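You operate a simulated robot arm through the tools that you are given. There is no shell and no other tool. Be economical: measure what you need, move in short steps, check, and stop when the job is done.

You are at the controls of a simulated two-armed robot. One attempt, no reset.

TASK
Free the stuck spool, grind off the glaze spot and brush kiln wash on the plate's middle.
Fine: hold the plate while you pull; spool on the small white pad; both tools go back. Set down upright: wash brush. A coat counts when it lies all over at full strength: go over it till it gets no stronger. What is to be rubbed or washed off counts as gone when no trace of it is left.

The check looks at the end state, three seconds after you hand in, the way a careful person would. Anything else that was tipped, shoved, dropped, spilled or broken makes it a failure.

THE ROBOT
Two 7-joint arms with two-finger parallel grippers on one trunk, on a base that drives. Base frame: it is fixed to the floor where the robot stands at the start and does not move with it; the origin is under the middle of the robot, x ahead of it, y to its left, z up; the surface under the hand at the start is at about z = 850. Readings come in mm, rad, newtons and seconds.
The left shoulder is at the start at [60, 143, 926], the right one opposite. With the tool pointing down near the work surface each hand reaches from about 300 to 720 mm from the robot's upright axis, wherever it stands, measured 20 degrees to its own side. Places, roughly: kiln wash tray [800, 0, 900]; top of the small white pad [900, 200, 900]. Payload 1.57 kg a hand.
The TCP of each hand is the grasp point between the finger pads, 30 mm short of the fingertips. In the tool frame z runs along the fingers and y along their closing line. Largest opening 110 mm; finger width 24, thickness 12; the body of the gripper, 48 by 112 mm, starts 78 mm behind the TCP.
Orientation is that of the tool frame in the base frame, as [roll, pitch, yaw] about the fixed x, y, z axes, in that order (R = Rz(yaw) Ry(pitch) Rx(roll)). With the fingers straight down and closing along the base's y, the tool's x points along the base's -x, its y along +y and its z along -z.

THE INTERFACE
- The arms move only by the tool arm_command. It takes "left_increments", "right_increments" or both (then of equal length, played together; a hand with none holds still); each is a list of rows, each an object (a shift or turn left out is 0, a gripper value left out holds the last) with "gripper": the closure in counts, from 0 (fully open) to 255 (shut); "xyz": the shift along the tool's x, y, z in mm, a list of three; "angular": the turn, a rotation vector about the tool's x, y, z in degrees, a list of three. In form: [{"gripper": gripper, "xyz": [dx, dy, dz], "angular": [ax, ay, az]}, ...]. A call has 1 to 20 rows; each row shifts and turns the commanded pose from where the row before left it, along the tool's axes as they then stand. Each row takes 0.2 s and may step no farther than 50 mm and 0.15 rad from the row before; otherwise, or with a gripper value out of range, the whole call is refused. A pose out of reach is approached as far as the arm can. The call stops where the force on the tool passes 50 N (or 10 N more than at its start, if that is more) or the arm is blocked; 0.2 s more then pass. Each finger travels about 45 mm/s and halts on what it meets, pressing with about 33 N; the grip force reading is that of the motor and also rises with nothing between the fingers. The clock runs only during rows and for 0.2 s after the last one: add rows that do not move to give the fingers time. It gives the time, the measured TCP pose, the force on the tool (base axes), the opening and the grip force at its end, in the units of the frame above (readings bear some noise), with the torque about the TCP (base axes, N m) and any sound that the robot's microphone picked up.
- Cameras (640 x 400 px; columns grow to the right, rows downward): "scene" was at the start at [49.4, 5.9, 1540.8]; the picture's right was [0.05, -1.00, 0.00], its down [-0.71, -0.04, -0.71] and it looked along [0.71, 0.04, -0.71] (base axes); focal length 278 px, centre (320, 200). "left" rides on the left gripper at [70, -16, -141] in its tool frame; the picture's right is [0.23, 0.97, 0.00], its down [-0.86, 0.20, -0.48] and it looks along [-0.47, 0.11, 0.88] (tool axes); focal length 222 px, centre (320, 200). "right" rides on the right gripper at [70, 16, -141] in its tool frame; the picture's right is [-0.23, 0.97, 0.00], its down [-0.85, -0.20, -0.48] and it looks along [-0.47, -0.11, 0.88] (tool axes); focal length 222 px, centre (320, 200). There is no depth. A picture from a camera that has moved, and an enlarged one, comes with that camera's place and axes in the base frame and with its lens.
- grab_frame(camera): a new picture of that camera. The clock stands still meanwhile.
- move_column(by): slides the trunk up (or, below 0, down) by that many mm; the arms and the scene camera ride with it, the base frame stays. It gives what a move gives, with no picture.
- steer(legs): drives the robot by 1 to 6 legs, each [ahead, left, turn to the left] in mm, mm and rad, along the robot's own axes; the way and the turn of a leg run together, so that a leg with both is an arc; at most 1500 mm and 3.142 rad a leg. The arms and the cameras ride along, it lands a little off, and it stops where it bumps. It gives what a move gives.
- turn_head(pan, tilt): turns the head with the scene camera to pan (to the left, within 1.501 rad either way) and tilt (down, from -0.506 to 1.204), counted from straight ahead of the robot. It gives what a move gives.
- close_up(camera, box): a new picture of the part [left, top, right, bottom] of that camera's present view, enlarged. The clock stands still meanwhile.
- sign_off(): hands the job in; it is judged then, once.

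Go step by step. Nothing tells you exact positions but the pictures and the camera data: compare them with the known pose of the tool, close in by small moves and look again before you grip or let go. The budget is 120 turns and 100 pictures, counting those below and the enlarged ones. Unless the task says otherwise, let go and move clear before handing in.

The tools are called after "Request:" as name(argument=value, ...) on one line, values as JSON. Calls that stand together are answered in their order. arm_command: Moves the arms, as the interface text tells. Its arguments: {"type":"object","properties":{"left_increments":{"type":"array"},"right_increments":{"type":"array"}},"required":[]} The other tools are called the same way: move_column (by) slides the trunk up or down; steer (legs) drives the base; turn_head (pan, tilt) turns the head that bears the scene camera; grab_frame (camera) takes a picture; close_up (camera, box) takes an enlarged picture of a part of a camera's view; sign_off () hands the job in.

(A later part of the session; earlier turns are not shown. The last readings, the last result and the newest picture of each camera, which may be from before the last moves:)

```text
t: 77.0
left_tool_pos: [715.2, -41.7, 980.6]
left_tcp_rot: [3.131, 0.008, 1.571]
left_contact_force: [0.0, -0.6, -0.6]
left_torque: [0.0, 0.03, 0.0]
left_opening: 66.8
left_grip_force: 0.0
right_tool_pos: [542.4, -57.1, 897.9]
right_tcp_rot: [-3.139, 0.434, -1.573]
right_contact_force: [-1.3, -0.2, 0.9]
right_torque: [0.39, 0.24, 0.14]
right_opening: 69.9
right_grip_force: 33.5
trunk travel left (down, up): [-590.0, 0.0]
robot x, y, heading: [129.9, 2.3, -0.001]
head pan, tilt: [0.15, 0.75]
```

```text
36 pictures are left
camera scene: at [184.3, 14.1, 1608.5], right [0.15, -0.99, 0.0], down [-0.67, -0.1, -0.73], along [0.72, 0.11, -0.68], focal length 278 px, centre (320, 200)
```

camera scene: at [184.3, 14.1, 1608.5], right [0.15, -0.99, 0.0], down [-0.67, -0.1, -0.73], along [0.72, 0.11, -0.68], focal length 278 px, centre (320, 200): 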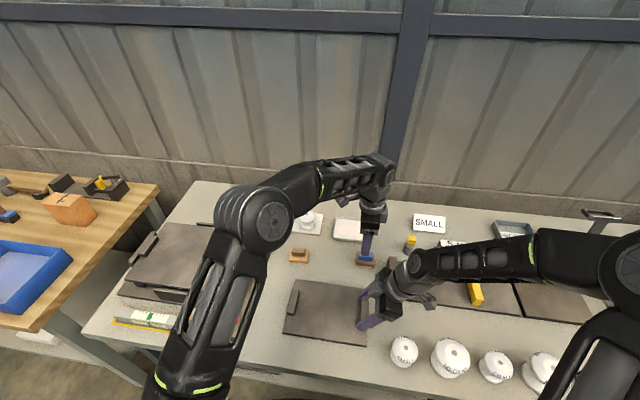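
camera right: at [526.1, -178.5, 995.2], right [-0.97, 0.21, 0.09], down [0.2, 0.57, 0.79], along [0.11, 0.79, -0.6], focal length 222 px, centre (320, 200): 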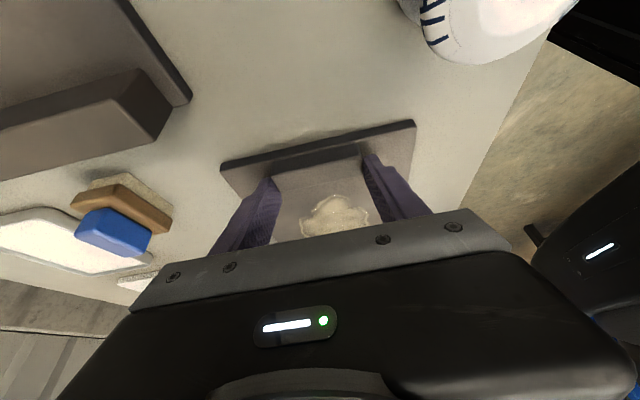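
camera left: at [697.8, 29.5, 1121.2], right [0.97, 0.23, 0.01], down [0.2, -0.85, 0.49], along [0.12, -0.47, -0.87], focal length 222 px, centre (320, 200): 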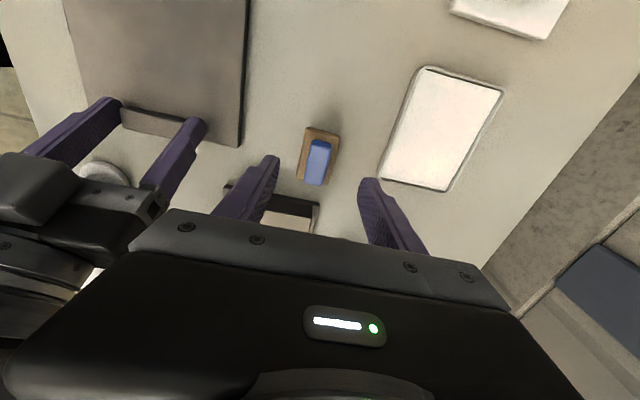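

Request:
arm_command(left_increments=[{"xyz": [-7, 1.5, 15]}, {"xyz": [0, 0, 20]}, {"xyz": [0, 0, 20]}, {}])

Request:
close_up(camera="left", box=[240, 90, 400, 210])

Request:
close_up(camera="scene", box=[330, 200, 430, 280])

```text
t: 78.0
left_tool_pos: [717.4, -48.5, 924.8]
left_tcp_rot: [3.131, 0.007, 1.572]
left_contact_force: [-1.3, 0.2, 0.5]
left_torque: [0.01, 0.0, -0.02]
left_opening: 67.1
left_grip_force: 0.1
right_tool_pos: [540.3, -54.9, 897.0]
right_tcp_rot: [-3.141, 0.434, -1.572]
right_contact_force: [-1.5, 0.5, 2.3]
right_torque: [-0.03, 0.14, 0.17]
right_opening: 70.0
right_grip_force: 32.9
trunk travel left (down, up): [-590.0, 0.0]
robot x, y, heading: [132.0, 2.2, -0.002]
head pan, tilt: [0.15, 0.75]
```

```text
3.33 times, centred on (320, 150) of left
camera zoom: at [699.6, 23.0, 1065.9], right [0.97, 0.23, 0.01], down [0.19, -0.85, 0.49], along [0.12, -0.47, -0.87], focal length 740 px, centre (320, 367)
```

zoom: 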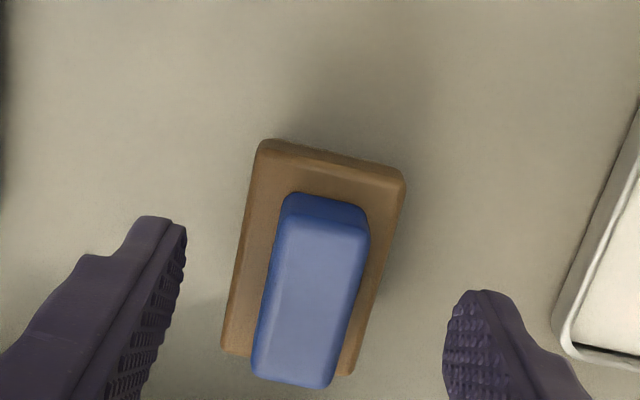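

```text
5.00 times, centred on (380, 240) of scene
camera zoom: at [184.3, 14.2, 1608.5], right [0.15, -0.99, 0.0], down [-0.67, -0.1, -0.73], along [0.72, 0.11, -0.68], focal length 1388 px, centre (20, 0)
```

zoom: 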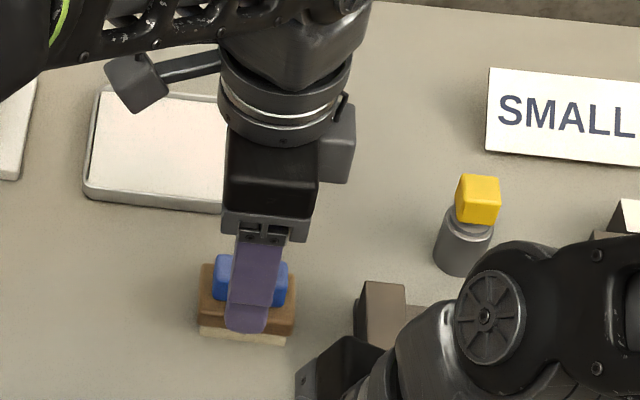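

Request:
arm_command(left_increments=[{"xyz": [-1, 0, 8]}, {"xyz": [0, 0, 6]}, {}])

Request:
close_up(camera="scene", box=[350, 235, 390, 275])

```text
t: 78.8
left_tool_pos: [716.1, -48.8, 910.9]
left_tcp_rot: [3.131, 0.008, 1.57]
left_contact_force: [0.0, 0.5, 0.2]
left_torque: [-0.01, -0.04, 0.02]
left_opening: 66.8
left_grip_force: 0.0
right_tool_pos: [541.2, -56.3, 897.2]
right_tcp_rot: [-3.139, 0.435, -1.573]
right_contact_force: [-1.6, -1.4, 1.5]
right_torque: [-0.06, 0.01, 0.16]
right_opening: 69.7
right_grip_force: 33.0
trunk travel left (down, up): [-590.0, 0.0]
robot x, y, heading: [130.4, -0.2, 0.007]
head pan, tilt: [0.15, 0.75]
```

```text
10.00 times, centred on (370, 255) of scene
camera zoom: at [184.2, 14.2, 1608.5], right [0.15, -0.99, 0.0], down [-0.67, -0.1, -0.73], along [0.72, 0.11, -0.68], focal length 2776 px, centre (-180, -350)
```

zoom: 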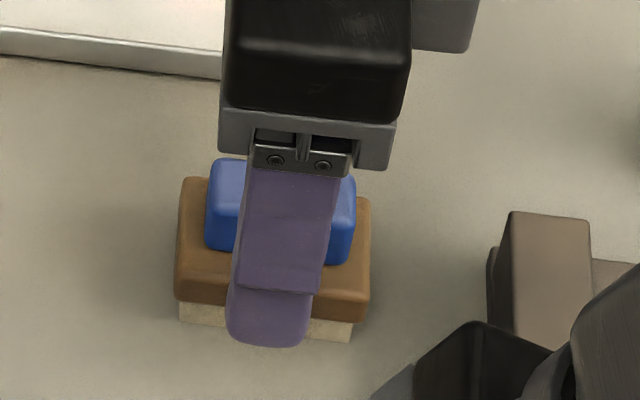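

Request:
arm_command(left_increments=[{"gripper": 255}, {}, {}, {}, {}])

Request:
close_up(camera="scene", box=[350, 235, 390, 275])

```text
t: 80.0
left_tool_pos: [715.5, -49.1, 911.0]
left_tcp_rot: [3.132, 0.006, 1.571]
left_contact_force: [-0.4, -0.5, 0.5]
left_torque: [0.06, 0.11, 0.03]
left_opening: 21.1
left_grip_force: 33.6
right_tool_pos: [542.1, -55.7, 896.5]
right_tcp_rot: [-3.141, 0.435, -1.574]
right_contact_force: [-0.7, -0.6, -0.7]
right_torque: [0.0, 0.09, 0.11]
right_opening: 69.8
right_grip_force: 32.8
trunk travel left (down, up): [-590.0, 0.0]
robot x, y, heading: [131.6, 0.0, 0.001]
head pan, tilt: [0.15, 0.75]
```

```text
10.00 times, centred on (370, 255) of scene
camera zoom: at [184.2, 14.2, 1608.5], right [0.15, -0.99, 0.0], down [-0.67, -0.1, -0.73], along [0.72, 0.11, -0.68], focal length 2776 px, centre (-180, -350)
```

zoom: 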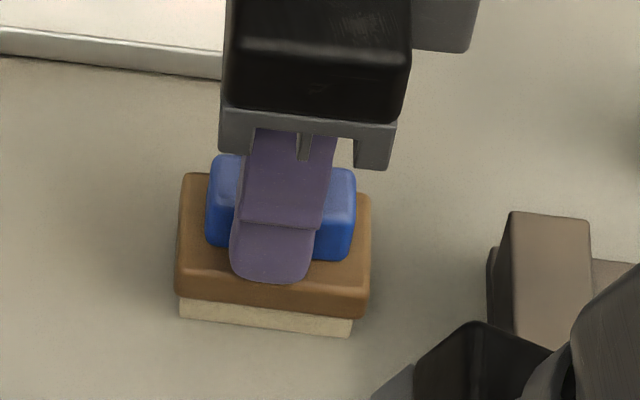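

Brush gripped. Lift it and go to the tray at about (825, 0).

Request:
arm_command(left_increments=[{"xyz": [0, 0, -20]}, {"xyz": [0, 0, -20]}, {"xyz": [12, 27, 0]}, {"xyz": [12, 27, 0]}, {"xyz": [12, 27, 0]}, {"xyz": [13, 26, 0]}, {}])

Request:
grab_frame(camera="left")

Request:
close_up(camera="scene", box=[310, 190, 410, 270])

```text
t: 81.6
left_tool_pos: [796.8, -12.3, 953.0]
left_tcp_rot: [3.132, 0.005, 1.57]
left_contact_force: [0.7, -0.4, -1.2]
left_torque: [0.02, 0.01, 0.0]
left_opening: 21.1
left_grip_force: 32.9
left hand out of reach, approached as far as the arm can: row 6
right_tool_pos: [541.1, -55.6, 897.3]
right_tcp_rot: [-3.14, 0.435, -1.572]
right_contact_force: [-0.6, -1.1, 1.9]
right_torque: [-0.07, 0.47, 0.45]
right_opening: 70.0
right_grip_force: 33.4
trunk travel left (down, up): [-590.0, 0.0]
robot x, y, heading: [134.2, -0.1, 0.001]
head pan, tilt: [0.15, 0.75]
```

```text
31 pictures are left
camera left: at [779.8, 58.8, 1092.0], right [0.97, 0.23, 0.01], down [0.19, -0.85, 0.49], along [0.12, -0.47, -0.87], focal length 222 px, centre (320, 200)
```

left: 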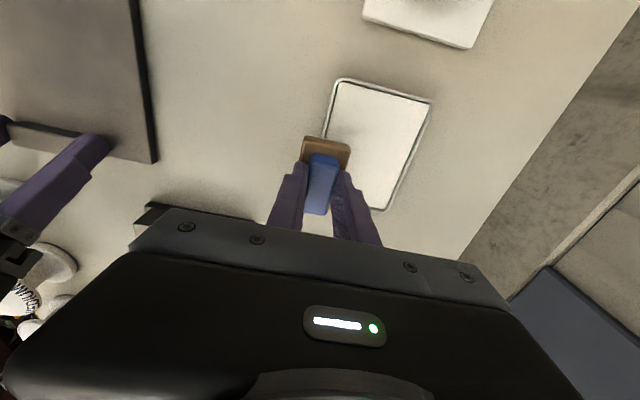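

```text
5.00 times, centred on (360, 230) of scene
camera zoom: at [184.5, 14.1, 1608.5], right [0.15, -0.99, 0.0], down [-0.67, -0.1, -0.73], along [0.72, 0.11, -0.68], focal length 1388 px, centre (120, 50)
```

zoom: 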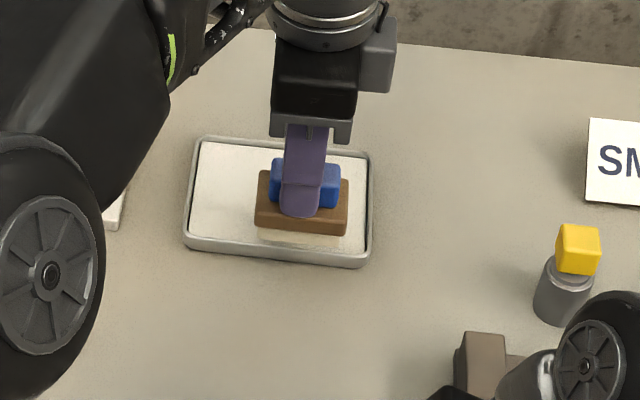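

Request:
arm_command(left_increments=[{"xyz": [15, 0, 0]}, {"xyz": [15, 0, 8]}, {"xyz": [3, 15, 8]}, {"xyz": [0, 15, 6]}, {}])

Request:
close_up(camera="scene", box=[310, 190, 410, 270])

Request:
close_up(camera="left", box=[240, 60, 440, 220])

```text
t: 82.8
left_tool_pos: [812.4, 18.7, 936.0]
left_tcp_rot: [3.131, 0.008, 1.569]
left_contact_force: [0.7, -0.3, -0.3]
left_torque: [0.01, -0.02, -0.02]
left_opening: 21.1
left_grip_force: 32.6
left hand out of reach, approached as far as the arm can: row 4
right_tool_pos: [542.6, -55.1, 896.6]
right_tcp_rot: [3.141, 0.435, -1.572]
right_contact_force: [-0.6, -1.6, 2.0]
right_torque: [0.15, 0.16, -0.06]
right_opening: 70.0
right_grip_force: 32.8
trunk travel left (down, up): [-590.0, 0.0]
robot x, y, heading: [135.2, 0.7, 0.0]
head pan, tilt: [0.15, 0.75]
```

```text
5.00 times, centred on (360, 230) of scene
camera zoom: at [184.3, 14.2, 1608.5], right [0.15, -0.99, 0.0], down [-0.67, -0.1, -0.73], along [0.72, 0.11, -0.68], focal length 1388 px, centre (120, 50)
```

zoom: 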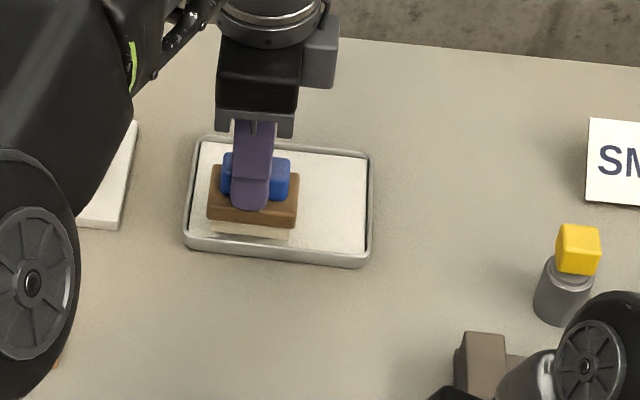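

```text
2.50 times, centred on (340, 140) of left
camera zoom: at [794.4, 90.9, 1076.3], right [0.97, 0.23, 0.01], down [0.19, -0.85, 0.49], along [0.12, -0.47, -0.87], focal length 555 px, centre (270, 350)
```

zoom: 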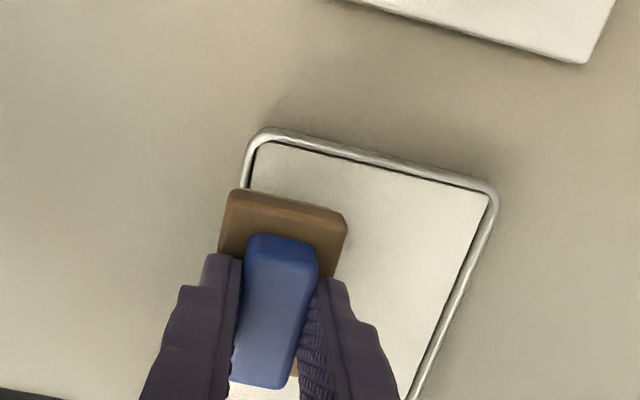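

Request:
arm_command(left_increments=[{"xyz": [2, 4, 3]}, {"xyz": [2, 4, 2]}, {"xyz": [0, 4, 2]}, {"xyz": [0, 4, 0]}, {}])

```text
t: 84.0
left_tool_pos: [818.6, 25.0, 929.7]
left_tcp_rot: [3.127, 0.008, 1.572]
left_contact_force: [-0.2, 0.4, -0.7]
left_torque: [0.01, 0.0, 0.01]
left_opening: 21.3
left_grip_force: 33.1
left hand out of reach, approached as far as the arm can: row 1, 2, 3, 4
right_tool_pos: [542.2, -56.0, 897.1]
right_tcp_rot: [-3.141, 0.434, -1.573]
right_contact_force: [-1.2, -0.4, 2.6]
right_torque: [0.05, 0.18, -0.28]
right_opening: 69.6
right_grip_force: 33.0
trunk travel left (down, up): [-590.0, 0.0]
robot x, y, heading: [137.3, -2.3, 0.005]
head pan, tilt: [0.15, 0.75]
```

Just short of reach with a level tool. A small 4° forward lean should bring the brush fully inside the tray rim.

Request:
arm_command(left_increments=[{"xyz": [0, 0, -3]}, {"angular": [-4, 0, 0]}, {"xyz": [0, 4, 0]}, {"xyz": [0, 4, 0]}, {"xyz": [0, 4, 0]}, {}])

Request:
close_up(camera="scene", box=[320, 200, 400, 264])

```text
t: 85.4
left_tool_pos: [829.4, 26.0, 933.4]
left_tcp_rot: [3.061, 0.006, 1.57]
left_contact_force: [-0.9, -0.8, -1.6]
left_torque: [-0.03, -0.02, 0.03]
left_opening: 20.9
left_grip_force: 32.8
right_tool_pos: [541.9, -55.2, 898.6]
right_tcp_rot: [-3.139, 0.434, -1.572]
right_contact_force: [-1.3, -1.7, 3.1]
right_torque: [-0.01, 0.2, -0.13]
right_opening: 69.8
right_grip_force: 33.2
trunk travel left (down, up): [-590.0, 0.0]
robot x, y, heading: [129.5, 1.9, 0.001]
head pan, tilt: [0.15, 0.75]
```

```text
6.25 times, centred on (360, 232) of scene
camera zoom: at [184.4, 14.2, 1608.5], right [0.15, -0.99, 0.0], down [-0.67, -0.1, -0.73], along [0.72, 0.11, -0.68], focal length 1735 px, centre (70, 0)
```

zoom: 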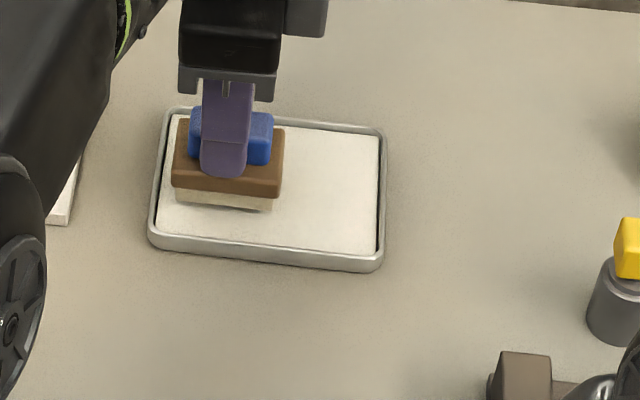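

Request:
arm_command(left_increments=[{"xyz": [-6, 0, 4]}, {"xyz": [0, 0, 5]}, {"xyz": [0, 0, 2]}, {}])

Request:
close_up(camera="scene", box=[320, 200, 400, 264])

```text
t: 86.4
left_tool_pos: [831.8, 19.8, 925.6]
left_tcp_rot: [3.058, 0.01, 1.571]
left_contact_force: [-1.8, 0.6, 16.7]
left_torque: [0.03, 0.31, 0.0]
left_opening: 20.8
left_grip_force: 33.0
right_tool_pos: [540.4, -56.3, 897.9]
right_tcp_rot: [-3.138, 0.435, -1.573]
right_contact_force: [0.8, -0.8, -0.5]
right_torque: [-0.35, 0.21, -0.24]
right_opening: 69.9
right_grip_force: 33.5
trunk travel left (down, up): [-590.0, 0.0]
robot x, y, heading: [135.5, -0.8, 0.005]
head pan, tilt: [0.15, 0.75]
```

```text
6.25 times, centred on (360, 232) of scene
camera zoom: at [183.1, 14.3, 1608.7], right [0.15, -0.99, 0.0], down [-0.67, -0.1, -0.73], along [0.72, 0.11, -0.68], focal length 1735 px, centre (70, 0)
```

zoom: 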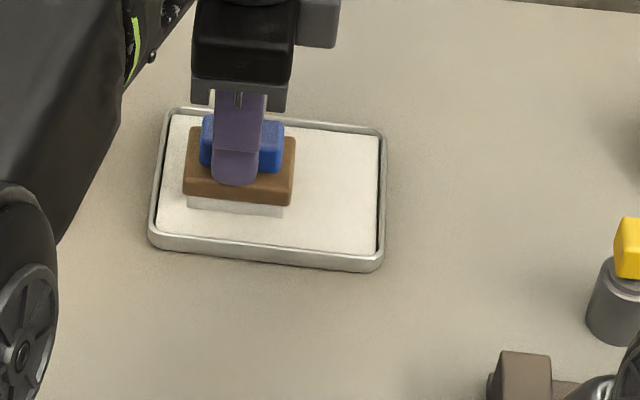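

The bristles took the wash. Lift, level, and carry it over the plate centre.

Request:
arm_command(left_increments=[{"xyz": [0, 0, -10]}, {"xyz": [0, 0, -20]}, {"xyz": [0, -20, -6]}, {"angular": [4, 0, 0]}, {"xyz": [5, -38, 0]}, {"xyz": [5, -38, 0]}, {"xyz": [6, -39, 0]}, {"xyz": [6, -39, 0]}, {"xyz": [6, -39, 0]}, {"xyz": [6, -39, 0]}, {"xyz": [4, -39, 0]}, {}])

Request:
close_up(camera="scene", box=[260, 240, 400, 360])

```text
t: 89.0
left_tool_pos: [537.0, 56.0, 951.9]
left_tcp_rot: [3.13, 0.009, 1.569]
left_contact_force: [-0.4, -0.1, -0.9]
left_torque: [-0.03, -0.01, 0.0]
left_opening: 21.2
left_grip_force: 33.1
right_tool_pos: [541.1, -56.7, 897.7]
right_tcp_rot: [-3.14, 0.435, -1.573]
right_contact_force: [0.5, -0.5, -1.2]
right_torque: [0.25, 0.76, 0.2]
right_opening: 69.8
right_grip_force: 33.0
trunk travel left (down, up): [-590.0, 0.0]
robot x, y, heading: [135.5, -2.4, 0.003]
head pan, tilt: [0.15, 0.75]
```

```text
3.33 times, centred on (330, 300) of scene
camera zoom: at [184.7, 14.2, 1608.5], right [0.15, -0.99, 0.0], down [-0.67, -0.1, -0.73], along [0.72, 0.11, -0.68], focal length 925 px, centre (287, -133)
```

zoom: 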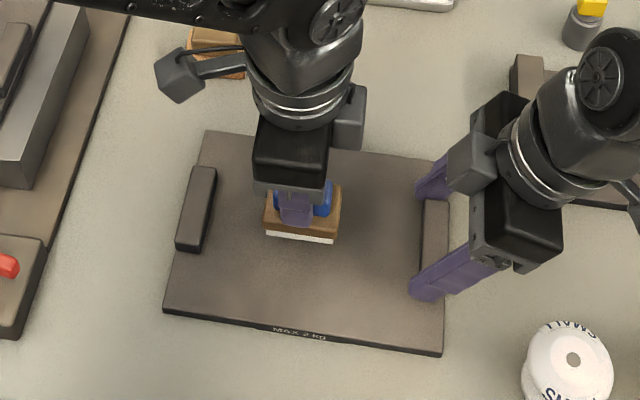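

Request:
arm_command(left_increments=[{"xyz": [0, 4, 14]}, {"xyz": [0, 0, 9]}, {"xyz": [0, 0, 4]}, {}])

```text
t: 90.0
left_tool_pos: [541.3, 56.3, 924.0]
left_tcp_rot: [3.131, 0.009, 1.57]
left_contact_force: [0.1, 0.7, -0.9]
left_torque: [0.06, 0.02, 0.03]
left_opening: 21.1
left_grip_force: 32.9
right_tool_pos: [542.2, -55.7, 896.1]
right_tcp_rot: [-3.14, 0.434, -1.573]
right_contact_force: [-0.7, 0.4, 0.5]
right_torque: [-0.03, 0.39, 0.16]
right_opening: 69.8
right_grip_force: 32.8
trunk travel left (down, up): [-590.0, 0.0]
robot x, y, heading: [135.3, 0.0, 0.004]
head pan, tilt: [0.15, 0.75]
```

Request:
arm_command(left_increments=[{"xyz": [0, 0, 1]}, {"xyz": [0, 0, 1]}, {"xyz": [0, 0, 1]}, {}])

```text
t: 91.0
left_tool_pos: [540.8, 55.8, 924.6]
left_tcp_rot: [3.129, 0.01, 1.571]
left_contact_force: [-2.2, 2.8, 18.3]
left_torque: [0.01, 0.46, -0.06]
left_opening: 21.0
left_grip_force: 32.9
right_tool_pos: [541.8, -56.6, 897.0]
right_tcp_rot: [3.141, 0.435, -1.574]
right_contact_force: [2.7, 0.9, -2.4]
right_torque: [0.11, -0.12, -0.12]
right_opening: 69.8
right_grip_force: 33.0
trunk travel left (down, up): [-590.0, 0.0]
robot x, y, heading: [132.8, 3.5, 0.0]
head pan, tilt: [0.15, 0.75]
```

Request:
arm_command(left_increments=[{"xyz": [15, 0, -0.2]}, {"xyz": [15, 0, 0]}, {"xyz": [-15, 0, 0]}, {"xyz": [-15, 0, 0]}, {"xyz": [-15, 0, 0]}, {"xyz": [-15, 0, 0]}, {"xyz": [0, -20, 0]}, {"xyz": [15, 0, 0]}, {"xyz": [15, 0, 0]}, {"xyz": [15, 0, 0]}, {"xyz": [15, 0, 0]}, {"xyz": [0, -10, 0]}, {"xyz": [-15, 0, 0]}, {"xyz": [-15, 0, 0]}, {"xyz": [-15, 0, 0]}, {"xyz": [-15, 0, 0]}, {}])

Request:
close_up(camera="scene", box=[260, 240, 400, 360])

```text
t: 94.6
left_tool_pos: [511.0, 26.7, 923.0]
left_tcp_rot: [3.133, 0.007, 1.571]
left_contact_force: [0.0, 1.1, -0.2]
left_torque: [0.02, -0.03, 0.0]
left_opening: 21.1
left_grip_force: 32.8
right_tool_pos: [541.9, -56.5, 897.6]
right_tcp_rot: [-3.139, 0.435, -1.572]
right_contact_force: [-3.0, -3.9, 0.9]
right_torque: [-0.67, 0.27, 0.04]
right_opening: 69.8
right_grip_force: 33.1
trunk travel left (down, up): [-590.0, 0.0]
robot x, y, heading: [138.6, -3.2, 0.003]
head pan, tilt: [0.15, 0.75]
```

```text
3.33 times, centred on (330, 300) of scene
camera zoom: at [184.0, 13.7, 1608.3], right [0.15, -0.99, 0.0], down [-0.67, -0.1, -0.73], along [0.72, 0.11, -0.68], focal length 925 px, centre (287, -133)
```

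zoom: 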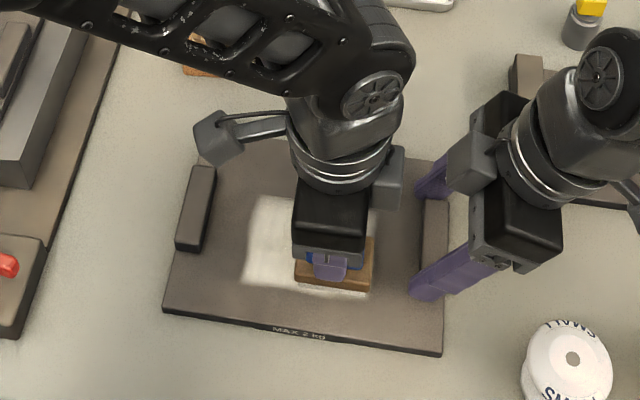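

The coat goes on well. Press slightly more and do the rest.

Request:
arm_command(left_increments=[{"xyz": [15, 0, 0.6]}, {"xyz": [15, 0, 0]}, {"xyz": [15, 0, 0]}, {"xyz": [15, 0, 0]}, {"xyz": [0, 20, 0]}, {"xyz": [-15, 0, 0]}, {"xyz": [-15, 0, 0]}, {"xyz": [-15, 0, 0]}, {"xyz": [-15, 0, 0]}, {"xyz": [0, 20, 0]}, {"xyz": [15, 0, 0]}, {"xyz": [15, 0, 0]}, {"xyz": [15, 0, 0]}, {"xyz": [15, 0, 0]}, {"xyz": [0, 20, 0]}, {"xyz": [-15, 0, 0]}, {"xyz": [-15, 0, 0]}, {"xyz": [-15, 0, 0]}, {"xyz": [-15, 0, 0]}, {}])

Request:
arm_command(left_increments=[{"xyz": [15, 0, 0]}, {"xyz": [15, 0, 0]}, {"xyz": [15, 0, 0]}, {"xyz": [15, 0, 0]}, {"xyz": [0, -20, 0]}, {"xyz": [-15, 0, 0]}, {"xyz": [-15, 0, 0]}, {"xyz": [-15, 0, 0]}, {"xyz": [-15, 0, 0]}, {"xyz": [0, 0, -20]}, {"xyz": [30, 40, -10]}, {"xyz": [30, 40, 0]}, {"xyz": [0, 30, 0]}, {}])

Request:
close_up(camera="scene", box=[260, 240, 400, 360])

```text
t: 98.8
left_tool_pos: [570.5, 27.1, 923.4]
left_tcp_rot: [3.132, 0.007, 1.572]
left_contact_force: [-0.5, 0.5, -0.8]
left_torque: [0.0, -0.01, 0.0]
left_opening: 21.3
left_grip_force: 32.9
right_tool_pos: [541.4, -56.3, 896.8]
right_tcp_rot: [-3.14, 0.434, -1.573]
right_contact_force: [-2.0, -2.9, 4.1]
right_torque: [0.15, -0.03, 0.14]
right_opening: 70.0
right_grip_force: 32.9
trunk travel left (down, up): [-590.0, 0.0]
robot x, y, heading: [132.3, -0.9, 0.003]
head pan, tilt: [0.15, 0.75]
```

```text
refused: row 11 steps farther than a row can; nothing moved
```

```text
3.33 times, centred on (330, 300) of scene
camera zoom: at [184.0, 14.1, 1608.5], right [0.15, -0.99, 0.0], down [-0.67, -0.1, -0.73], along [0.72, 0.11, -0.68], focal length 925 px, centre (287, -133)
```

zoom: 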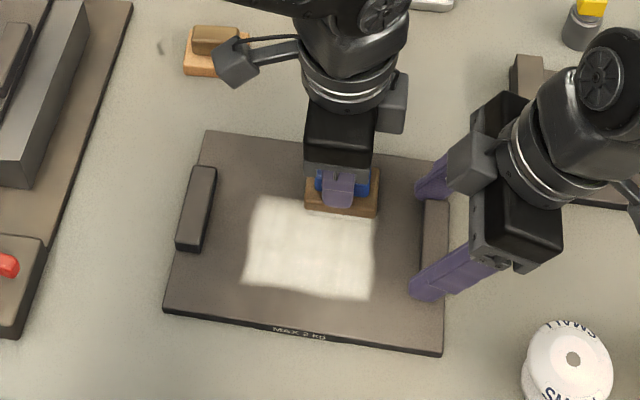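

Request:
arm_command(left_increments=[{"xyz": [15, 0, 0.7]}, {"xyz": [15, 0, 0]}, {"xyz": [15, 0, 0]}, {"xyz": [15, 0, 0]}, {"xyz": [0, -20, 0]}, {"xyz": [-15, 0, 0]}, {"xyz": [-15, 0, 0]}, {"xyz": [-15, 0, 0]}, {"xyz": [-15, 0, 0]}, {"xyz": [0, -20, 0]}, {"xyz": [15, 0, 0]}, {"xyz": [15, 0, 0]}, {"xyz": [15, 0, 0]}, {"xyz": [15, 0, 0]}, {"xyz": [0, 0, -20]}, {"xyz": [10, 40, -10]}, {"xyz": [0, 40, 0]}, {"xyz": [0, 40, 0]}, {}])

Request:
close_up(camera="scene", box=[280, 255, 380, 345])

Request:
close_up(camera="scene", box=[260, 220, 340, 280])

```text
t: 102.8
left_tool_pos: [648.8, 97.7, 951.9]
left_tcp_rot: [3.131, 0.007, 1.571]
left_contact_force: [-0.8, -0.4, -1.2]
left_torque: [-0.04, 0.02, 0.0]
left_opening: 21.2
left_grip_force: 33.4
right_tool_pos: [541.6, -56.2, 896.9]
right_tcp_rot: [-3.139, 0.434, -1.572]
right_contact_force: [-0.7, -1.4, 5.4]
right_torque: [-0.1, 0.72, 0.22]
right_opening: 69.7
right_grip_force: 33.1
trunk travel left (down, up): [-590.0, 0.0]
robot x, y, heading: [135.5, 0.0, 0.002]
head pan, tilt: [0.15, 0.75]
```

```text
4.44 times, centred on (330, 300) of scene
camera zoom: at [184.2, 14.2, 1608.5], right [0.15, -0.99, 0.0], down [-0.67, -0.1, -0.73], along [0.72, 0.11, -0.68], focal length 1234 px, centre (276, -244)
```

zoom: 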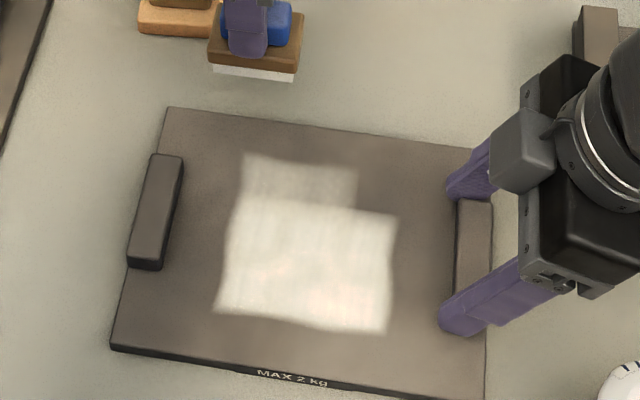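

```text
6.67 times, centred on (300, 250) of scene
camera zoom: at [184.2, 14.2, 1608.5], right [0.15, -0.99, 0.0], down [-0.67, -0.1, -0.73], along [0.72, 0.11, -0.68], focal length 1851 px, centre (453, -133)
```

zoom: 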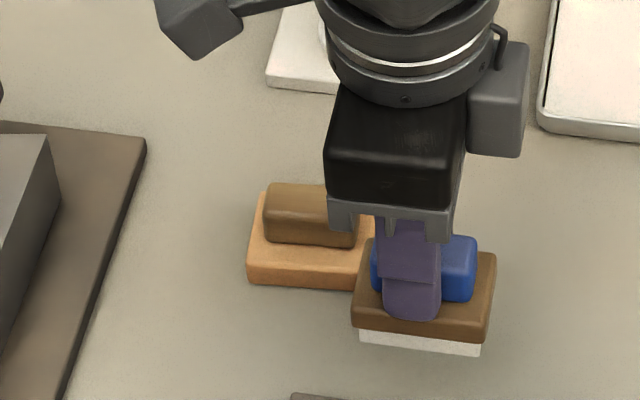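

The far band is still weak; I return there with verified contact.

Request:
arm_command(left_increments=[{"xyz": [-20, -37, 0]}, {"xyz": [-20, -37, 0]}, {"xyz": [0, 0, 14]}, {"xyz": [0, 0, 12]}, {"xyz": [0, 0, 3]}, {}])

Request:
arm_command(left_increments=[{"xyz": [0, 0, 1]}, {"xyz": [0, 0, 1]}, {}])

```text
t: 104.2
left_tool_pos: [576.8, 57.6, 922.8]
left_tcp_rot: [3.129, 0.006, 1.571]
left_contact_force: [-0.3, -0.1, -0.6]
left_torque: [0.01, -0.02, -0.02]
left_opening: 21.1
left_grip_force: 32.6
right_tool_pos: [540.9, -55.4, 897.9]
right_tcp_rot: [-3.141, 0.433, -1.572]
right_contact_force: [-1.4, -0.4, 2.0]
right_torque: [0.21, -0.31, -0.3]
right_opening: 69.7
right_grip_force: 32.9
trunk travel left (down, up): [-590.0, 0.0]
robot x, y, heading: [136.6, -0.0, 0.003]
head pan, tilt: [0.15, 0.75]
```

```text
t: 105.0
left_tool_pos: [577.4, 57.5, 921.9]
left_tcp_rot: [3.13, 0.006, 1.571]
left_contact_force: [-4.1, 3.4, 17.7]
left_torque: [0.44, 0.53, -0.06]
left_opening: 20.8
left_grip_force: 32.7
right_tool_pos: [542.3, -55.8, 897.0]
right_tcp_rot: [-3.137, 0.434, -1.571]
right_contact_force: [3.6, -1.6, -0.1]
right_torque: [0.36, 0.31, 0.07]
right_opening: 69.4
right_grip_force: 32.5
trunk travel left (down, up): [-590.0, 0.0]
robot x, y, heading: [136.5, 0.3, 0.005]
head pan, tilt: [0.15, 0.75]
```

Request:
arm_command(left_increments=[{"xyz": [15, 0, 0.2]}, {"xyz": [15, 0, 0]}, {"xyz": [-15, 0, 0]}, {"xyz": [-15, 0, 0]}, {"xyz": [-15, 0, 0]}, {"xyz": [-15, 0, 0]}, {"xyz": [15, 0, 0.3]}, {"xyz": [15, 0, 0]}, {"xyz": [15, 0, 0]}, {"xyz": [15, 0, 0]}, {}])

Request:
close_up(camera="scene", box=[280, 255, 380, 345])

```text
t: 107.4
left_tool_pos: [577.8, 86.9, 922.2]
left_tcp_rot: [3.132, 0.006, 1.571]
left_contact_force: [0.4, -9.0, 20.2]
left_torque: [-0.37, 0.34, 0.13]
left_opening: 21.3
left_grip_force: 32.7
right_tool_pos: [541.6, -56.7, 898.5]
right_tcp_rot: [-3.14, 0.435, -1.574]
right_contact_force: [0.9, 5.7, 0.4]
right_torque: [0.97, -0.1, -0.45]
right_opening: 69.9
right_grip_force: 32.9
trunk travel left (down, up): [-590.0, 0.0]
robot x, y, heading: [137.3, -1.4, 0.0]
head pan, tilt: [0.15, 0.75]
```

```text
4.44 times, centred on (330, 300) of scene
camera zoom: at [183.7, 13.3, 1608.5], right [0.15, -0.99, 0.0], down [-0.67, -0.1, -0.73], along [0.72, 0.11, -0.68], focal length 1234 px, centre (276, -244)
```

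zoom: 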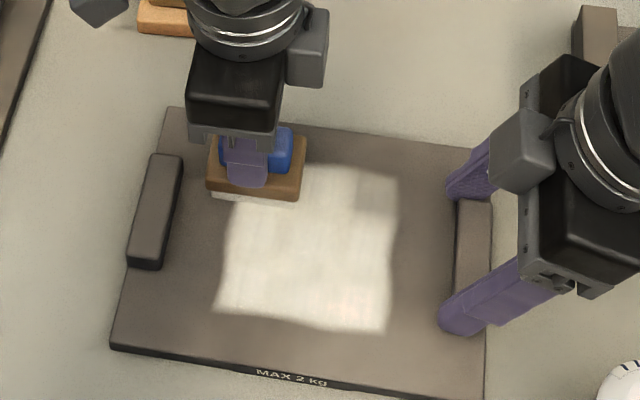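

Now a full second pass over everything at this pressure.

Request:
arm_command(left_increments=[{"xyz": [-16, 0, 0]}, {"xyz": [-16, 0, 0]}, {"xyz": [-16, 0, 0]}, {"xyz": [-16, 0, 0]}, {"xyz": [0, -17, 0]}, {"xyz": [16, 0, 0]}, {"xyz": [16, 0, 0]}, {"xyz": [16, 0, 0]}, {"xyz": [16, 0, 0]}, {"xyz": [0, -17, 0]}, {"xyz": [-16, 0, 0]}, {"xyz": [-16, 0, 0]}, {"xyz": [-16, 0, 0]}, {"xyz": [-16, 0, 0]}, {}])

Request:
arm_command(left_increments=[{"xyz": [0, -17, 0]}, {"xyz": [16, 0, 0]}, {"xyz": [16, 0, 0]}, {"xyz": [16, 0, 0]}, {"xyz": [16, 0, 0]}, {"xyz": [0, -17, 0]}, {"xyz": [-16, 0, 0]}, {"xyz": [-16, 0, 0]}, {"xyz": [-16, 0, 0]}, {"xyz": [-16, 0, 0]}, {}])

Request:
close_up(camera="scene", box=[280, 255, 380, 345])

```text
t: 109.9
left_tool_pos: [541.6, 70.5, 921.8]
left_tcp_rot: [3.13, 0.002, 1.575]
left_contact_force: [-2.7, 0.8, 12.7]
left_torque: [-0.29, 0.37, -0.03]
left_opening: 21.4
left_grip_force: 32.9
right_tool_pos: [542.0, -56.1, 898.2]
right_tcp_rot: [-3.138, 0.433, -1.575]
right_contact_force: [-1.2, 0.3, 11.1]
right_torque: [0.84, 0.6, 0.19]
right_opening: 69.8
right_grip_force: 33.1
trunk travel left (down, up): [-590.0, 0.0]
robot x, y, heading: [128.9, 2.9, 0.001]
head pan, tilt: [0.15, 0.75]
stopped in row 12 (left hand): the force on the tool passed its limit at 52 N (the readings are from after the stop); the commanded pose is now the measured one
```

```text
t: 111.1
left_tool_pos: [526.3, 116.0, 922.5]
left_tcp_rot: [3.127, 0.013, 1.565]
left_contact_force: [-2.3, -3.1, 8.8]
left_torque: [0.09, 0.24, -0.03]
left_opening: 21.2
left_grip_force: 33.1
right_tool_pos: [541.7, -54.3, 897.9]
right_tcp_rot: [-3.137, 0.437, -1.573]
right_contact_force: [-0.9, -0.2, -0.1]
right_torque: [-0.89, -0.18, -0.58]
right_opening: 69.8
right_grip_force: 32.9
trunk travel left (down, up): [-590.0, 0.0]
robot x, y, heading: [134.5, 1.0, 0.005]
head pan, tilt: [0.15, 0.75]
stopped in row 5 (left hand): the force on the tool passed its limit at 60 N (the readings are from after the stop); the commanded pose is now the measured one
```

```text
4.44 times, centred on (330, 300) of scene
camera zoom: at [183.5, 14.1, 1608.2], right [0.15, -0.99, 0.0], down [-0.67, -0.1, -0.73], along [0.72, 0.11, -0.68], focal length 1234 px, centre (276, -244)
```

zoom: 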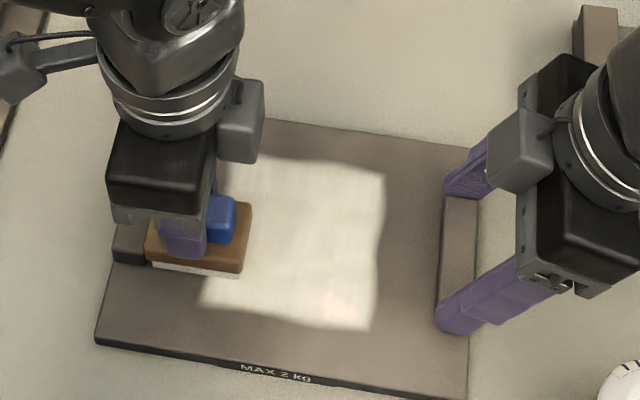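

A carried-over offset pushed the brush against the left lug and shifted the plate about 10 mm. I lift the brush and check.

Request:
arm_command(left_increments=[{"xyz": [-3, 0, -4]}, {"xyz": [0, 0, -25]}, {"xyz": [0, 40, -10]}, {"xyz": [0, 40, 0]}, {"xyz": [0, 40, 0]}, {}])

Request:
close_up(camera="scene", box=[260, 240, 400, 360])

Request:
grab_frame(camera="right")

```text
t: 112.5
left_tool_pos: [648.5, 112.6, 963.3]
left_tcp_rot: [3.129, 0.012, 1.566]
left_contact_force: [0.3, -0.3, -0.7]
left_torque: [-0.01, -0.01, 0.01]
left_opening: 21.0
left_grip_force: 32.7
right_tool_pos: [541.8, -53.4, 897.7]
right_tcp_rot: [-3.141, 0.44, -1.571]
right_contact_force: [0.0, -2.0, -0.8]
right_torque: [-0.26, 0.31, 0.0]
right_opening: 69.9
right_grip_force: 32.9
trunk travel left (down, up): [-590.0, 0.0]
robot x, y, heading: [135.6, 0.2, 0.003]
head pan, tilt: [0.15, 0.75]
```

```text
3.33 times, centred on (330, 300) of scene
camera zoom: at [184.7, 14.3, 1608.5], right [0.15, -0.99, 0.0], down [-0.67, -0.1, -0.73], along [0.72, 0.11, -0.68], focal length 925 px, centre (287, -133)
```

zoom: 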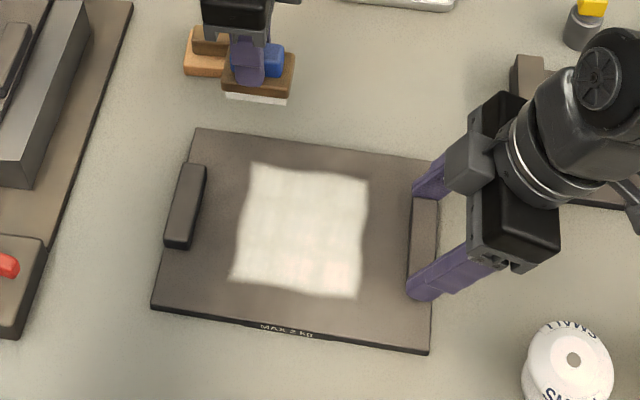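

```text
17 pictures are left
camera right: at [526.2, -176.6, 995.0], right [-0.97, 0.21, 0.09], down [0.2, 0.57, 0.8], along [0.11, 0.79, -0.6], focal length 222 px, centre (320, 200)
```

right: 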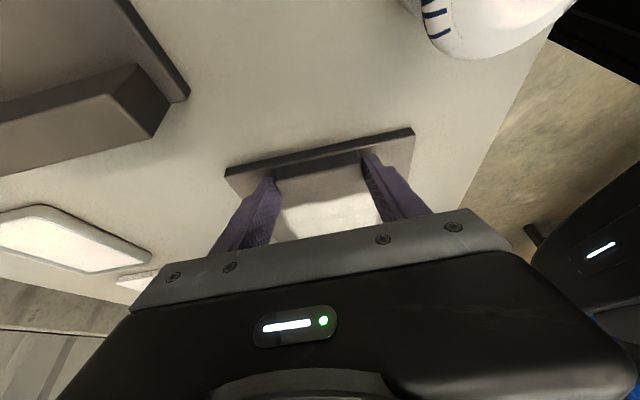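

Pull the plate back 9–10 mm with the right hand.

Request:
arm_command(right_increments=[{"xyz": [3, 0, -1.4]}, {"xyz": [3, 0, -1.4]}, {"xyz": [3, 0, -1.4]}, {}])

Request:
close_up(camera="scene", box=[260, 240, 400, 360])

```text
t: 113.5
left_tool_pos: [647.2, 112.1, 963.1]
left_tcp_rot: [3.127, 0.014, 1.565]
left_contact_force: [-0.3, -1.0, -0.8]
left_torque: [0.02, 0.04, 0.03]
left_opening: 21.2
left_grip_force: 32.8
right_tool_pos: [542.2, -63.3, 898.3]
right_tcp_rot: [-3.138, 0.436, -1.571]
right_contact_force: [0.4, 3.7, -1.4]
right_torque: [0.08, 0.54, -0.33]
right_opening: 69.7
right_grip_force: 32.6
trunk travel left (down, up): [-590.0, 0.0]
robot x, y, heading: [133.5, -1.4, 0.001]
head pan, tilt: [0.15, 0.75]
```

```text
3.33 times, centred on (330, 300) of scene
camera zoom: at [185.0, 15.0, 1608.5], right [0.15, -0.99, 0.0], down [-0.67, -0.1, -0.73], along [0.72, 0.11, -0.68], focal length 925 px, centre (287, -133)
```

zoom: 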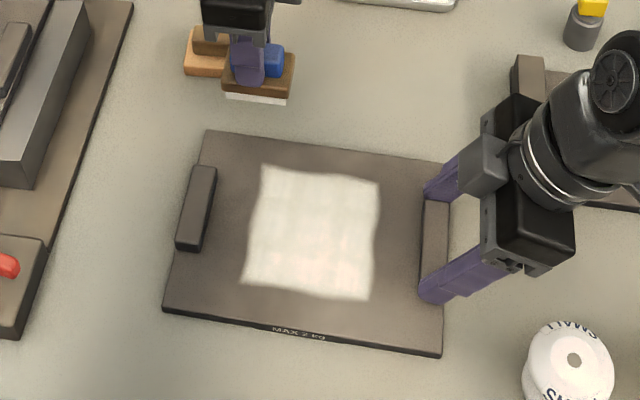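

Plate is back in place. Another full pass, watching positions.

Request:
arm_command(left_increments=[{"xyz": [-13, -35, 0]}, {"xyz": [-12, -35, 0]}, {"xyz": [0, 0, 20]}, {"xyz": [0, 0, 16]}, {"xyz": [0, 0, 3]}, {}])

Request:
arm_command(left_increments=[{"xyz": [0, 0, 1]}, {"xyz": [0, 0, 0.7]}, {}])

```text
t: 114.9
left_tool_pos: [575.3, 87.9, 922.5]
left_tcp_rot: [3.128, 0.012, 1.566]
left_contact_force: [-0.2, 0.4, -0.4]
left_torque: [-0.02, -0.02, 0.01]
left_opening: 21.3
left_grip_force: 33.0
right_tool_pos: [541.8, -64.8, 896.3]
right_tcp_rot: [-3.137, 0.436, -1.57]
right_contact_force: [0.0, -2.7, 4.4]
right_torque: [-0.51, 0.66, 0.18]
right_opening: 69.7
right_grip_force: 33.1
trunk travel left (down, up): [-590.0, 0.0]
robot x, y, heading: [138.0, 1.3, 0.0]
head pan, tilt: [0.15, 0.75]
```

```text
t: 115.7
left_tool_pos: [576.7, 87.6, 921.3]
left_tcp_rot: [3.123, 0.012, 1.565]
left_contact_force: [-4.1, 3.0, 25.6]
left_torque: [0.74, 0.57, 0.04]
left_opening: 21.1
left_grip_force: 33.2
right_tool_pos: [540.3, -63.8, 897.6]
right_tcp_rot: [-3.138, 0.437, -1.568]
right_contact_force: [6.3, -1.1, -10.2]
right_torque: [-0.53, 0.3, -0.14]
right_opening: 69.7
right_grip_force: 32.7
trunk travel left (down, up): [-590.0, 0.0]
robot x, y, heading: [136.3, -2.9, -0.001]
head pan, tilt: [0.15, 0.75]
```

Request:
arm_command(left_increments=[{"xyz": [-15, 0, -0.4]}, {"xyz": [-15, 0, 0]}, {"xyz": [-15, 0, 0]}, {"xyz": [-15, 0, 0]}, {"xyz": [0, -17, 0]}, {"xyz": [15, 0, 0]}, {"xyz": [15, 0, 0]}, {"xyz": [15, 0, 0]}, {"xyz": [15, 0, 0]}, {}])

```text
t: 117.9
left_tool_pos: [560.7, 88.1, 922.6]
left_tcp_rot: [3.126, 0.014, 1.566]
left_contact_force: [0.6, -4.7, 11.0]
left_torque: [0.0, 0.15, 0.07]
left_opening: 21.2
left_grip_force: 33.3
right_tool_pos: [540.8, -63.4, 897.1]
right_tcp_rot: [-3.14, 0.439, -1.57]
right_contact_force: [1.5, 0.5, -2.6]
right_torque: [-0.14, 0.13, -0.08]
right_opening: 70.0
right_grip_force: 33.3
trunk travel left (down, up): [-590.0, 0.0]
robot x, y, heading: [138.4, -1.3, -0.001]
head pan, tilt: [0.15, 0.75]
```

Request:
arm_command(left_increments=[{"xyz": [0, -17, 0]}, {"xyz": [-15, 0, 0]}, {"xyz": [-15, 0, 0]}, {"xyz": [-15, 0, 0]}, {"xyz": [-15, 0, 0]}, {"xyz": [0, -17, 0]}, {"xyz": [15, 0, 0]}, {"xyz": [15, 0, 0]}, {"xyz": [15, 0, 0]}, {"xyz": [15, 0, 0]}, {}])

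```text
t: 120.3
left_tool_pos: [525.1, 87.7, 923.1]
left_tcp_rot: [3.125, 0.014, 1.565]
left_contact_force: [0.3, -3.0, 7.2]
left_torque: [0.03, 0.17, 0.02]
left_opening: 21.4
left_grip_force: 32.5
right_tool_pos: [541.0, -64.2, 896.6]
right_tcp_rot: [-3.138, 0.439, -1.57]
right_contact_force: [-0.7, 0.2, -1.0]
right_torque: [-0.18, 0.34, -0.36]
right_opening: 69.8
right_grip_force: 32.8
trunk travel left (down, up): [-590.0, 0.0]
robot x, y, heading: [137.3, -1.9, 0.004]
head pan, tilt: [0.15, 0.75]
```

Request:
arm_command(left_increments=[{"xyz": [0, -15, 0.2]}, {"xyz": [-15, 0, 0]}, {"xyz": [-15, 0, 0]}, {"xyz": [-15, 0, 0]}, {"xyz": [-15, 0, 0]}, {"xyz": [15, 0, 0]}, {"xyz": [15, 0, 0]}, {"xyz": [0, 0, -25]}, {"xyz": [10, 40, -12]}, {"xyz": [10, 40, 0]}, {"xyz": [10, 40, 0]}, {}])

Request:
close_up(camera="scene", box=[280, 255, 380, 345])

```text
t: 122.9
left_tool_pos: [629.3, 91.9, 959.6]
left_tcp_rot: [3.129, 0.012, 1.565]
left_contact_force: [0.7, 0.3, -1.3]
left_torque: [-0.04, 0.0, 0.0]
left_opening: 21.1
left_grip_force: 33.4
right_tool_pos: [540.3, -62.5, 896.7]
right_tcp_rot: [-3.137, 0.437, -1.572]
right_contact_force: [0.0, -2.4, 3.9]
right_torque: [-0.13, 0.7, 0.4]
right_opening: 69.9
right_grip_force: 33.2
trunk travel left (down, up): [-590.0, 0.0]
robot x, y, heading: [135.3, 0.4, 0.001]
head pan, tilt: [0.15, 0.75]
```

```text
4.44 times, centred on (330, 300) of scene
camera zoom: at [184.6, 14.3, 1608.5], right [0.15, -0.99, 0.0], down [-0.67, -0.1, -0.73], along [0.72, 0.11, -0.68], focal length 1234 px, centre (276, -244)
```

zoom: 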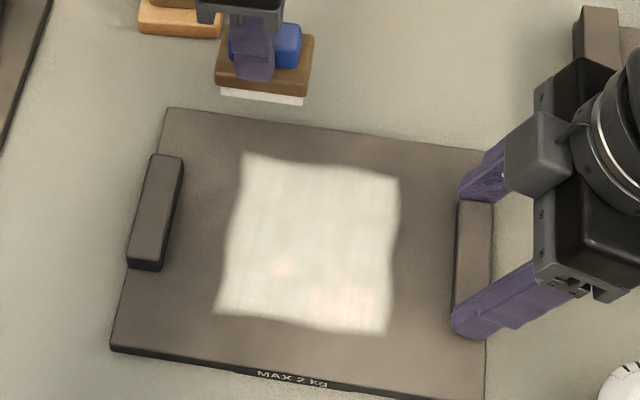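

The coat looks even; one more dip and pass to be sure it gets no stronger.

Request:
arm_command(left_increments=[{"angular": [-4, 0, 0]}, {"xyz": [-14, 34, 2]}, {"xyz": [-14, 34, 2]}, {"xyz": [-14, 34, 2]}, {"xyz": [-14, 34, 5]}, {"xyz": [-14, 34, 7]}, {"xyz": [-2, 15, 8]}, {"xyz": [0, 15, 5]}, {}])

Request:
close_up(camera="scene", box=[320, 200, 400, 264])

```text
t: 124.9
left_tool_pos: [831.0, 16.5, 947.1]
left_tcp_rot: [3.059, 0.012, 1.564]
left_contact_force: [0.2, 0.0, -0.4]
left_torque: [0.03, 0.03, 0.02]
left_opening: 21.1
left_grip_force: 32.9
right_tool_pos: [542.5, -63.8, 897.2]
right_tcp_rot: [-3.138, 0.438, -1.57]
right_contact_force: [-1.4, -1.6, 4.1]
right_torque: [0.21, 0.64, 0.09]
right_opening: 69.7
right_grip_force: 33.2
trunk travel left (down, up): [-590.0, 0.0]
robot x, y, heading: [136.7, 1.4, 0.002]
head pan, tilt: [0.15, 0.75]
```

```text
6.25 times, centred on (360, 232) of scene
camera zoom: at [184.3, 14.1, 1608.5], right [0.15, -0.99, 0.0], down [-0.67, -0.1, -0.73], along [0.72, 0.11, -0.68], focal length 1735 px, centre (70, 0)
```

zoom: 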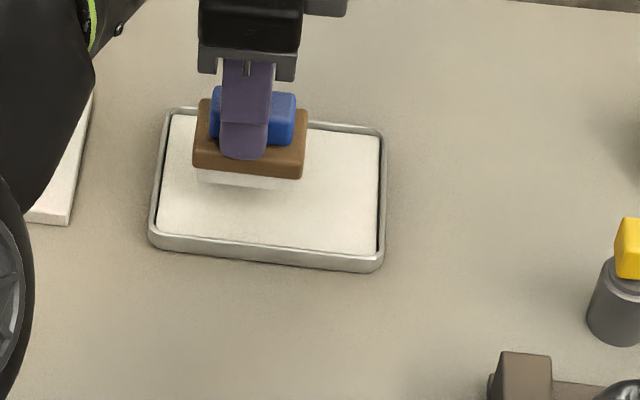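

Lower into the wash to light contact.

Request:
arm_command(left_increments=[{"xyz": [0, 0, 10]}, {"xyz": [0, 0, 8]}, {"xyz": [0, 0, 3]}, {}])

```text
t: 125.9
left_tool_pos: [833.7, 16.4, 924.0]
left_tcp_rot: [3.059, 0.013, 1.566]
left_contact_force: [-1.0, 0.6, -0.9]
left_torque: [0.01, -0.01, -0.02]
left_opening: 21.2
left_grip_force: 33.0
right_tool_pos: [540.8, -63.3, 897.7]
right_tcp_rot: [-3.139, 0.44, -1.57]
right_contact_force: [-2.2, -1.8, 3.2]
right_torque: [-0.01, 0.29, -0.01]
right_opening: 69.8
right_grip_force: 33.1
trunk travel left (down, up): [-590.0, 0.0]
robot x, y, heading: [132.2, -2.2, -0.002]
head pan, tilt: [0.15, 0.75]
```

Request:
arm_command(left_increments=[{"xyz": [0, 0, 1.5]}, {"xyz": [0, 0, 1]}, {}])

```text
t: 126.7
left_tool_pos: [834.9, 15.1, 923.6]
left_tcp_rot: [3.056, 0.013, 1.566]
left_contact_force: [-0.1, 0.4, 2.5]
left_torque: [0.13, 0.08, 0.0]
left_opening: 21.1
left_grip_force: 33.0
right_tool_pos: [540.6, -63.5, 896.9]
right_tcp_rot: [-3.138, 0.436, -1.571]
right_contact_force: [-0.9, -0.6, 0.4]
right_torque: [0.09, 0.3, -0.01]
right_opening: 69.7
right_grip_force: 32.6
trunk travel left (down, up): [-590.0, 0.0]
robot x, y, heading: [133.4, 0.8, 0.008]
head pan, tilt: [0.15, 0.75]
```

Request:
arm_command(left_increments=[{"xyz": [0, 0, 0.6]}, {}, {"xyz": [0, 0, -16]}, {"xyz": [0, 0, -20]}, {"xyz": [0, -20, 0]}, {"angular": [4, 0, 0]}, {"xyz": [10, -34, 0]}, {"xyz": [10, -34, 0]}, {"xyz": [10, -34, 0]}, {"xyz": [10, -34, 0]}, {"xyz": [10, -34, 0]}, {"xyz": [10, -34, 0]}, {"xyz": [11, -33, 0]}, {}])

```text
t: 129.7
left_tool_pos: [574.8, 87.5, 952.1]
left_tcp_rot: [3.125, 0.013, 1.567]
left_contact_force: [-0.2, 0.2, -0.9]
left_torque: [-0.01, -0.02, -0.01]
left_opening: 21.2
left_grip_force: 33.0
right_tool_pos: [540.5, -63.9, 897.7]
right_tcp_rot: [-3.138, 0.437, -1.571]
right_contact_force: [-0.7, -1.5, -1.1]
right_torque: [0.03, 0.5, 0.22]
right_opening: 69.5
right_grip_force: 33.3
trunk travel left (down, up): [-590.0, 0.0]
robot x, y, heading: [134.7, 3.0, -0.0]
head pan, tilt: [0.15, 0.75]
```

Request:
arm_command(left_increments=[{"xyz": [0, 0, 15]}, {"xyz": [0, 0, 12]}, {"xyz": [0, 0, 3]}, {}])

```text
t: 130.7
left_tool_pos: [574.7, 87.3, 921.4]
left_tcp_rot: [3.128, 0.012, 1.564]
left_contact_force: [-1.6, -0.8, 6.1]
left_torque: [0.18, 0.19, 0.01]
left_opening: 21.1
left_grip_force: 33.0
right_tool_pos: [541.0, -63.2, 898.7]
right_tcp_rot: [-3.139, 0.438, -1.571]
right_contact_force: [0.4, -1.7, -4.5]
right_torque: [-0.08, 0.4, 0.32]
right_opening: 69.8
right_grip_force: 33.0
trunk travel left (down, up): [-590.0, 0.0]
robot x, y, heading: [130.4, 0.5, 0.002]
head pan, tilt: [0.15, 0.75]
```

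Request:
arm_command(left_increments=[{"xyz": [-15, 0, 0.5]}, {"xyz": [-15, 0, 0]}, {"xyz": [-15, 0, 0]}, {"xyz": [-15, 0, 0]}, {"xyz": [0, -17, 0]}, {"xyz": [15, 0, 0]}, {"xyz": [15, 0, 0]}, {"xyz": [15, 0, 0]}, {"xyz": [15, 0, 0]}, {"xyz": [0, -17, 0]}, {"xyz": [-15, 0, 0]}, {"xyz": [-15, 0, 0]}, {"xyz": [-15, 0, 0]}, {"xyz": [-15, 0, 0]}, {}])

```text
t: 133.9
left_tool_pos: [538.7, 26.8, 922.2]
left_tcp_rot: [3.126, 0.013, 1.565]
left_contact_force: [-0.1, 0.3, -0.2]
left_torque: [0.04, -0.03, -0.02]
left_opening: 21.3
left_grip_force: 33.0
right_tool_pos: [540.5, -63.9, 897.5]
right_tcp_rot: [-3.138, 0.436, -1.57]
right_contact_force: [-0.3, -3.2, -0.4]
right_torque: [-0.12, 0.67, 0.02]
right_opening: 69.7
right_grip_force: 32.4
trunk travel left (down, up): [-590.0, 0.0]
robot x, y, heading: [133.3, 3.4, 0.003]
head pan, tilt: [0.15, 0.75]
```

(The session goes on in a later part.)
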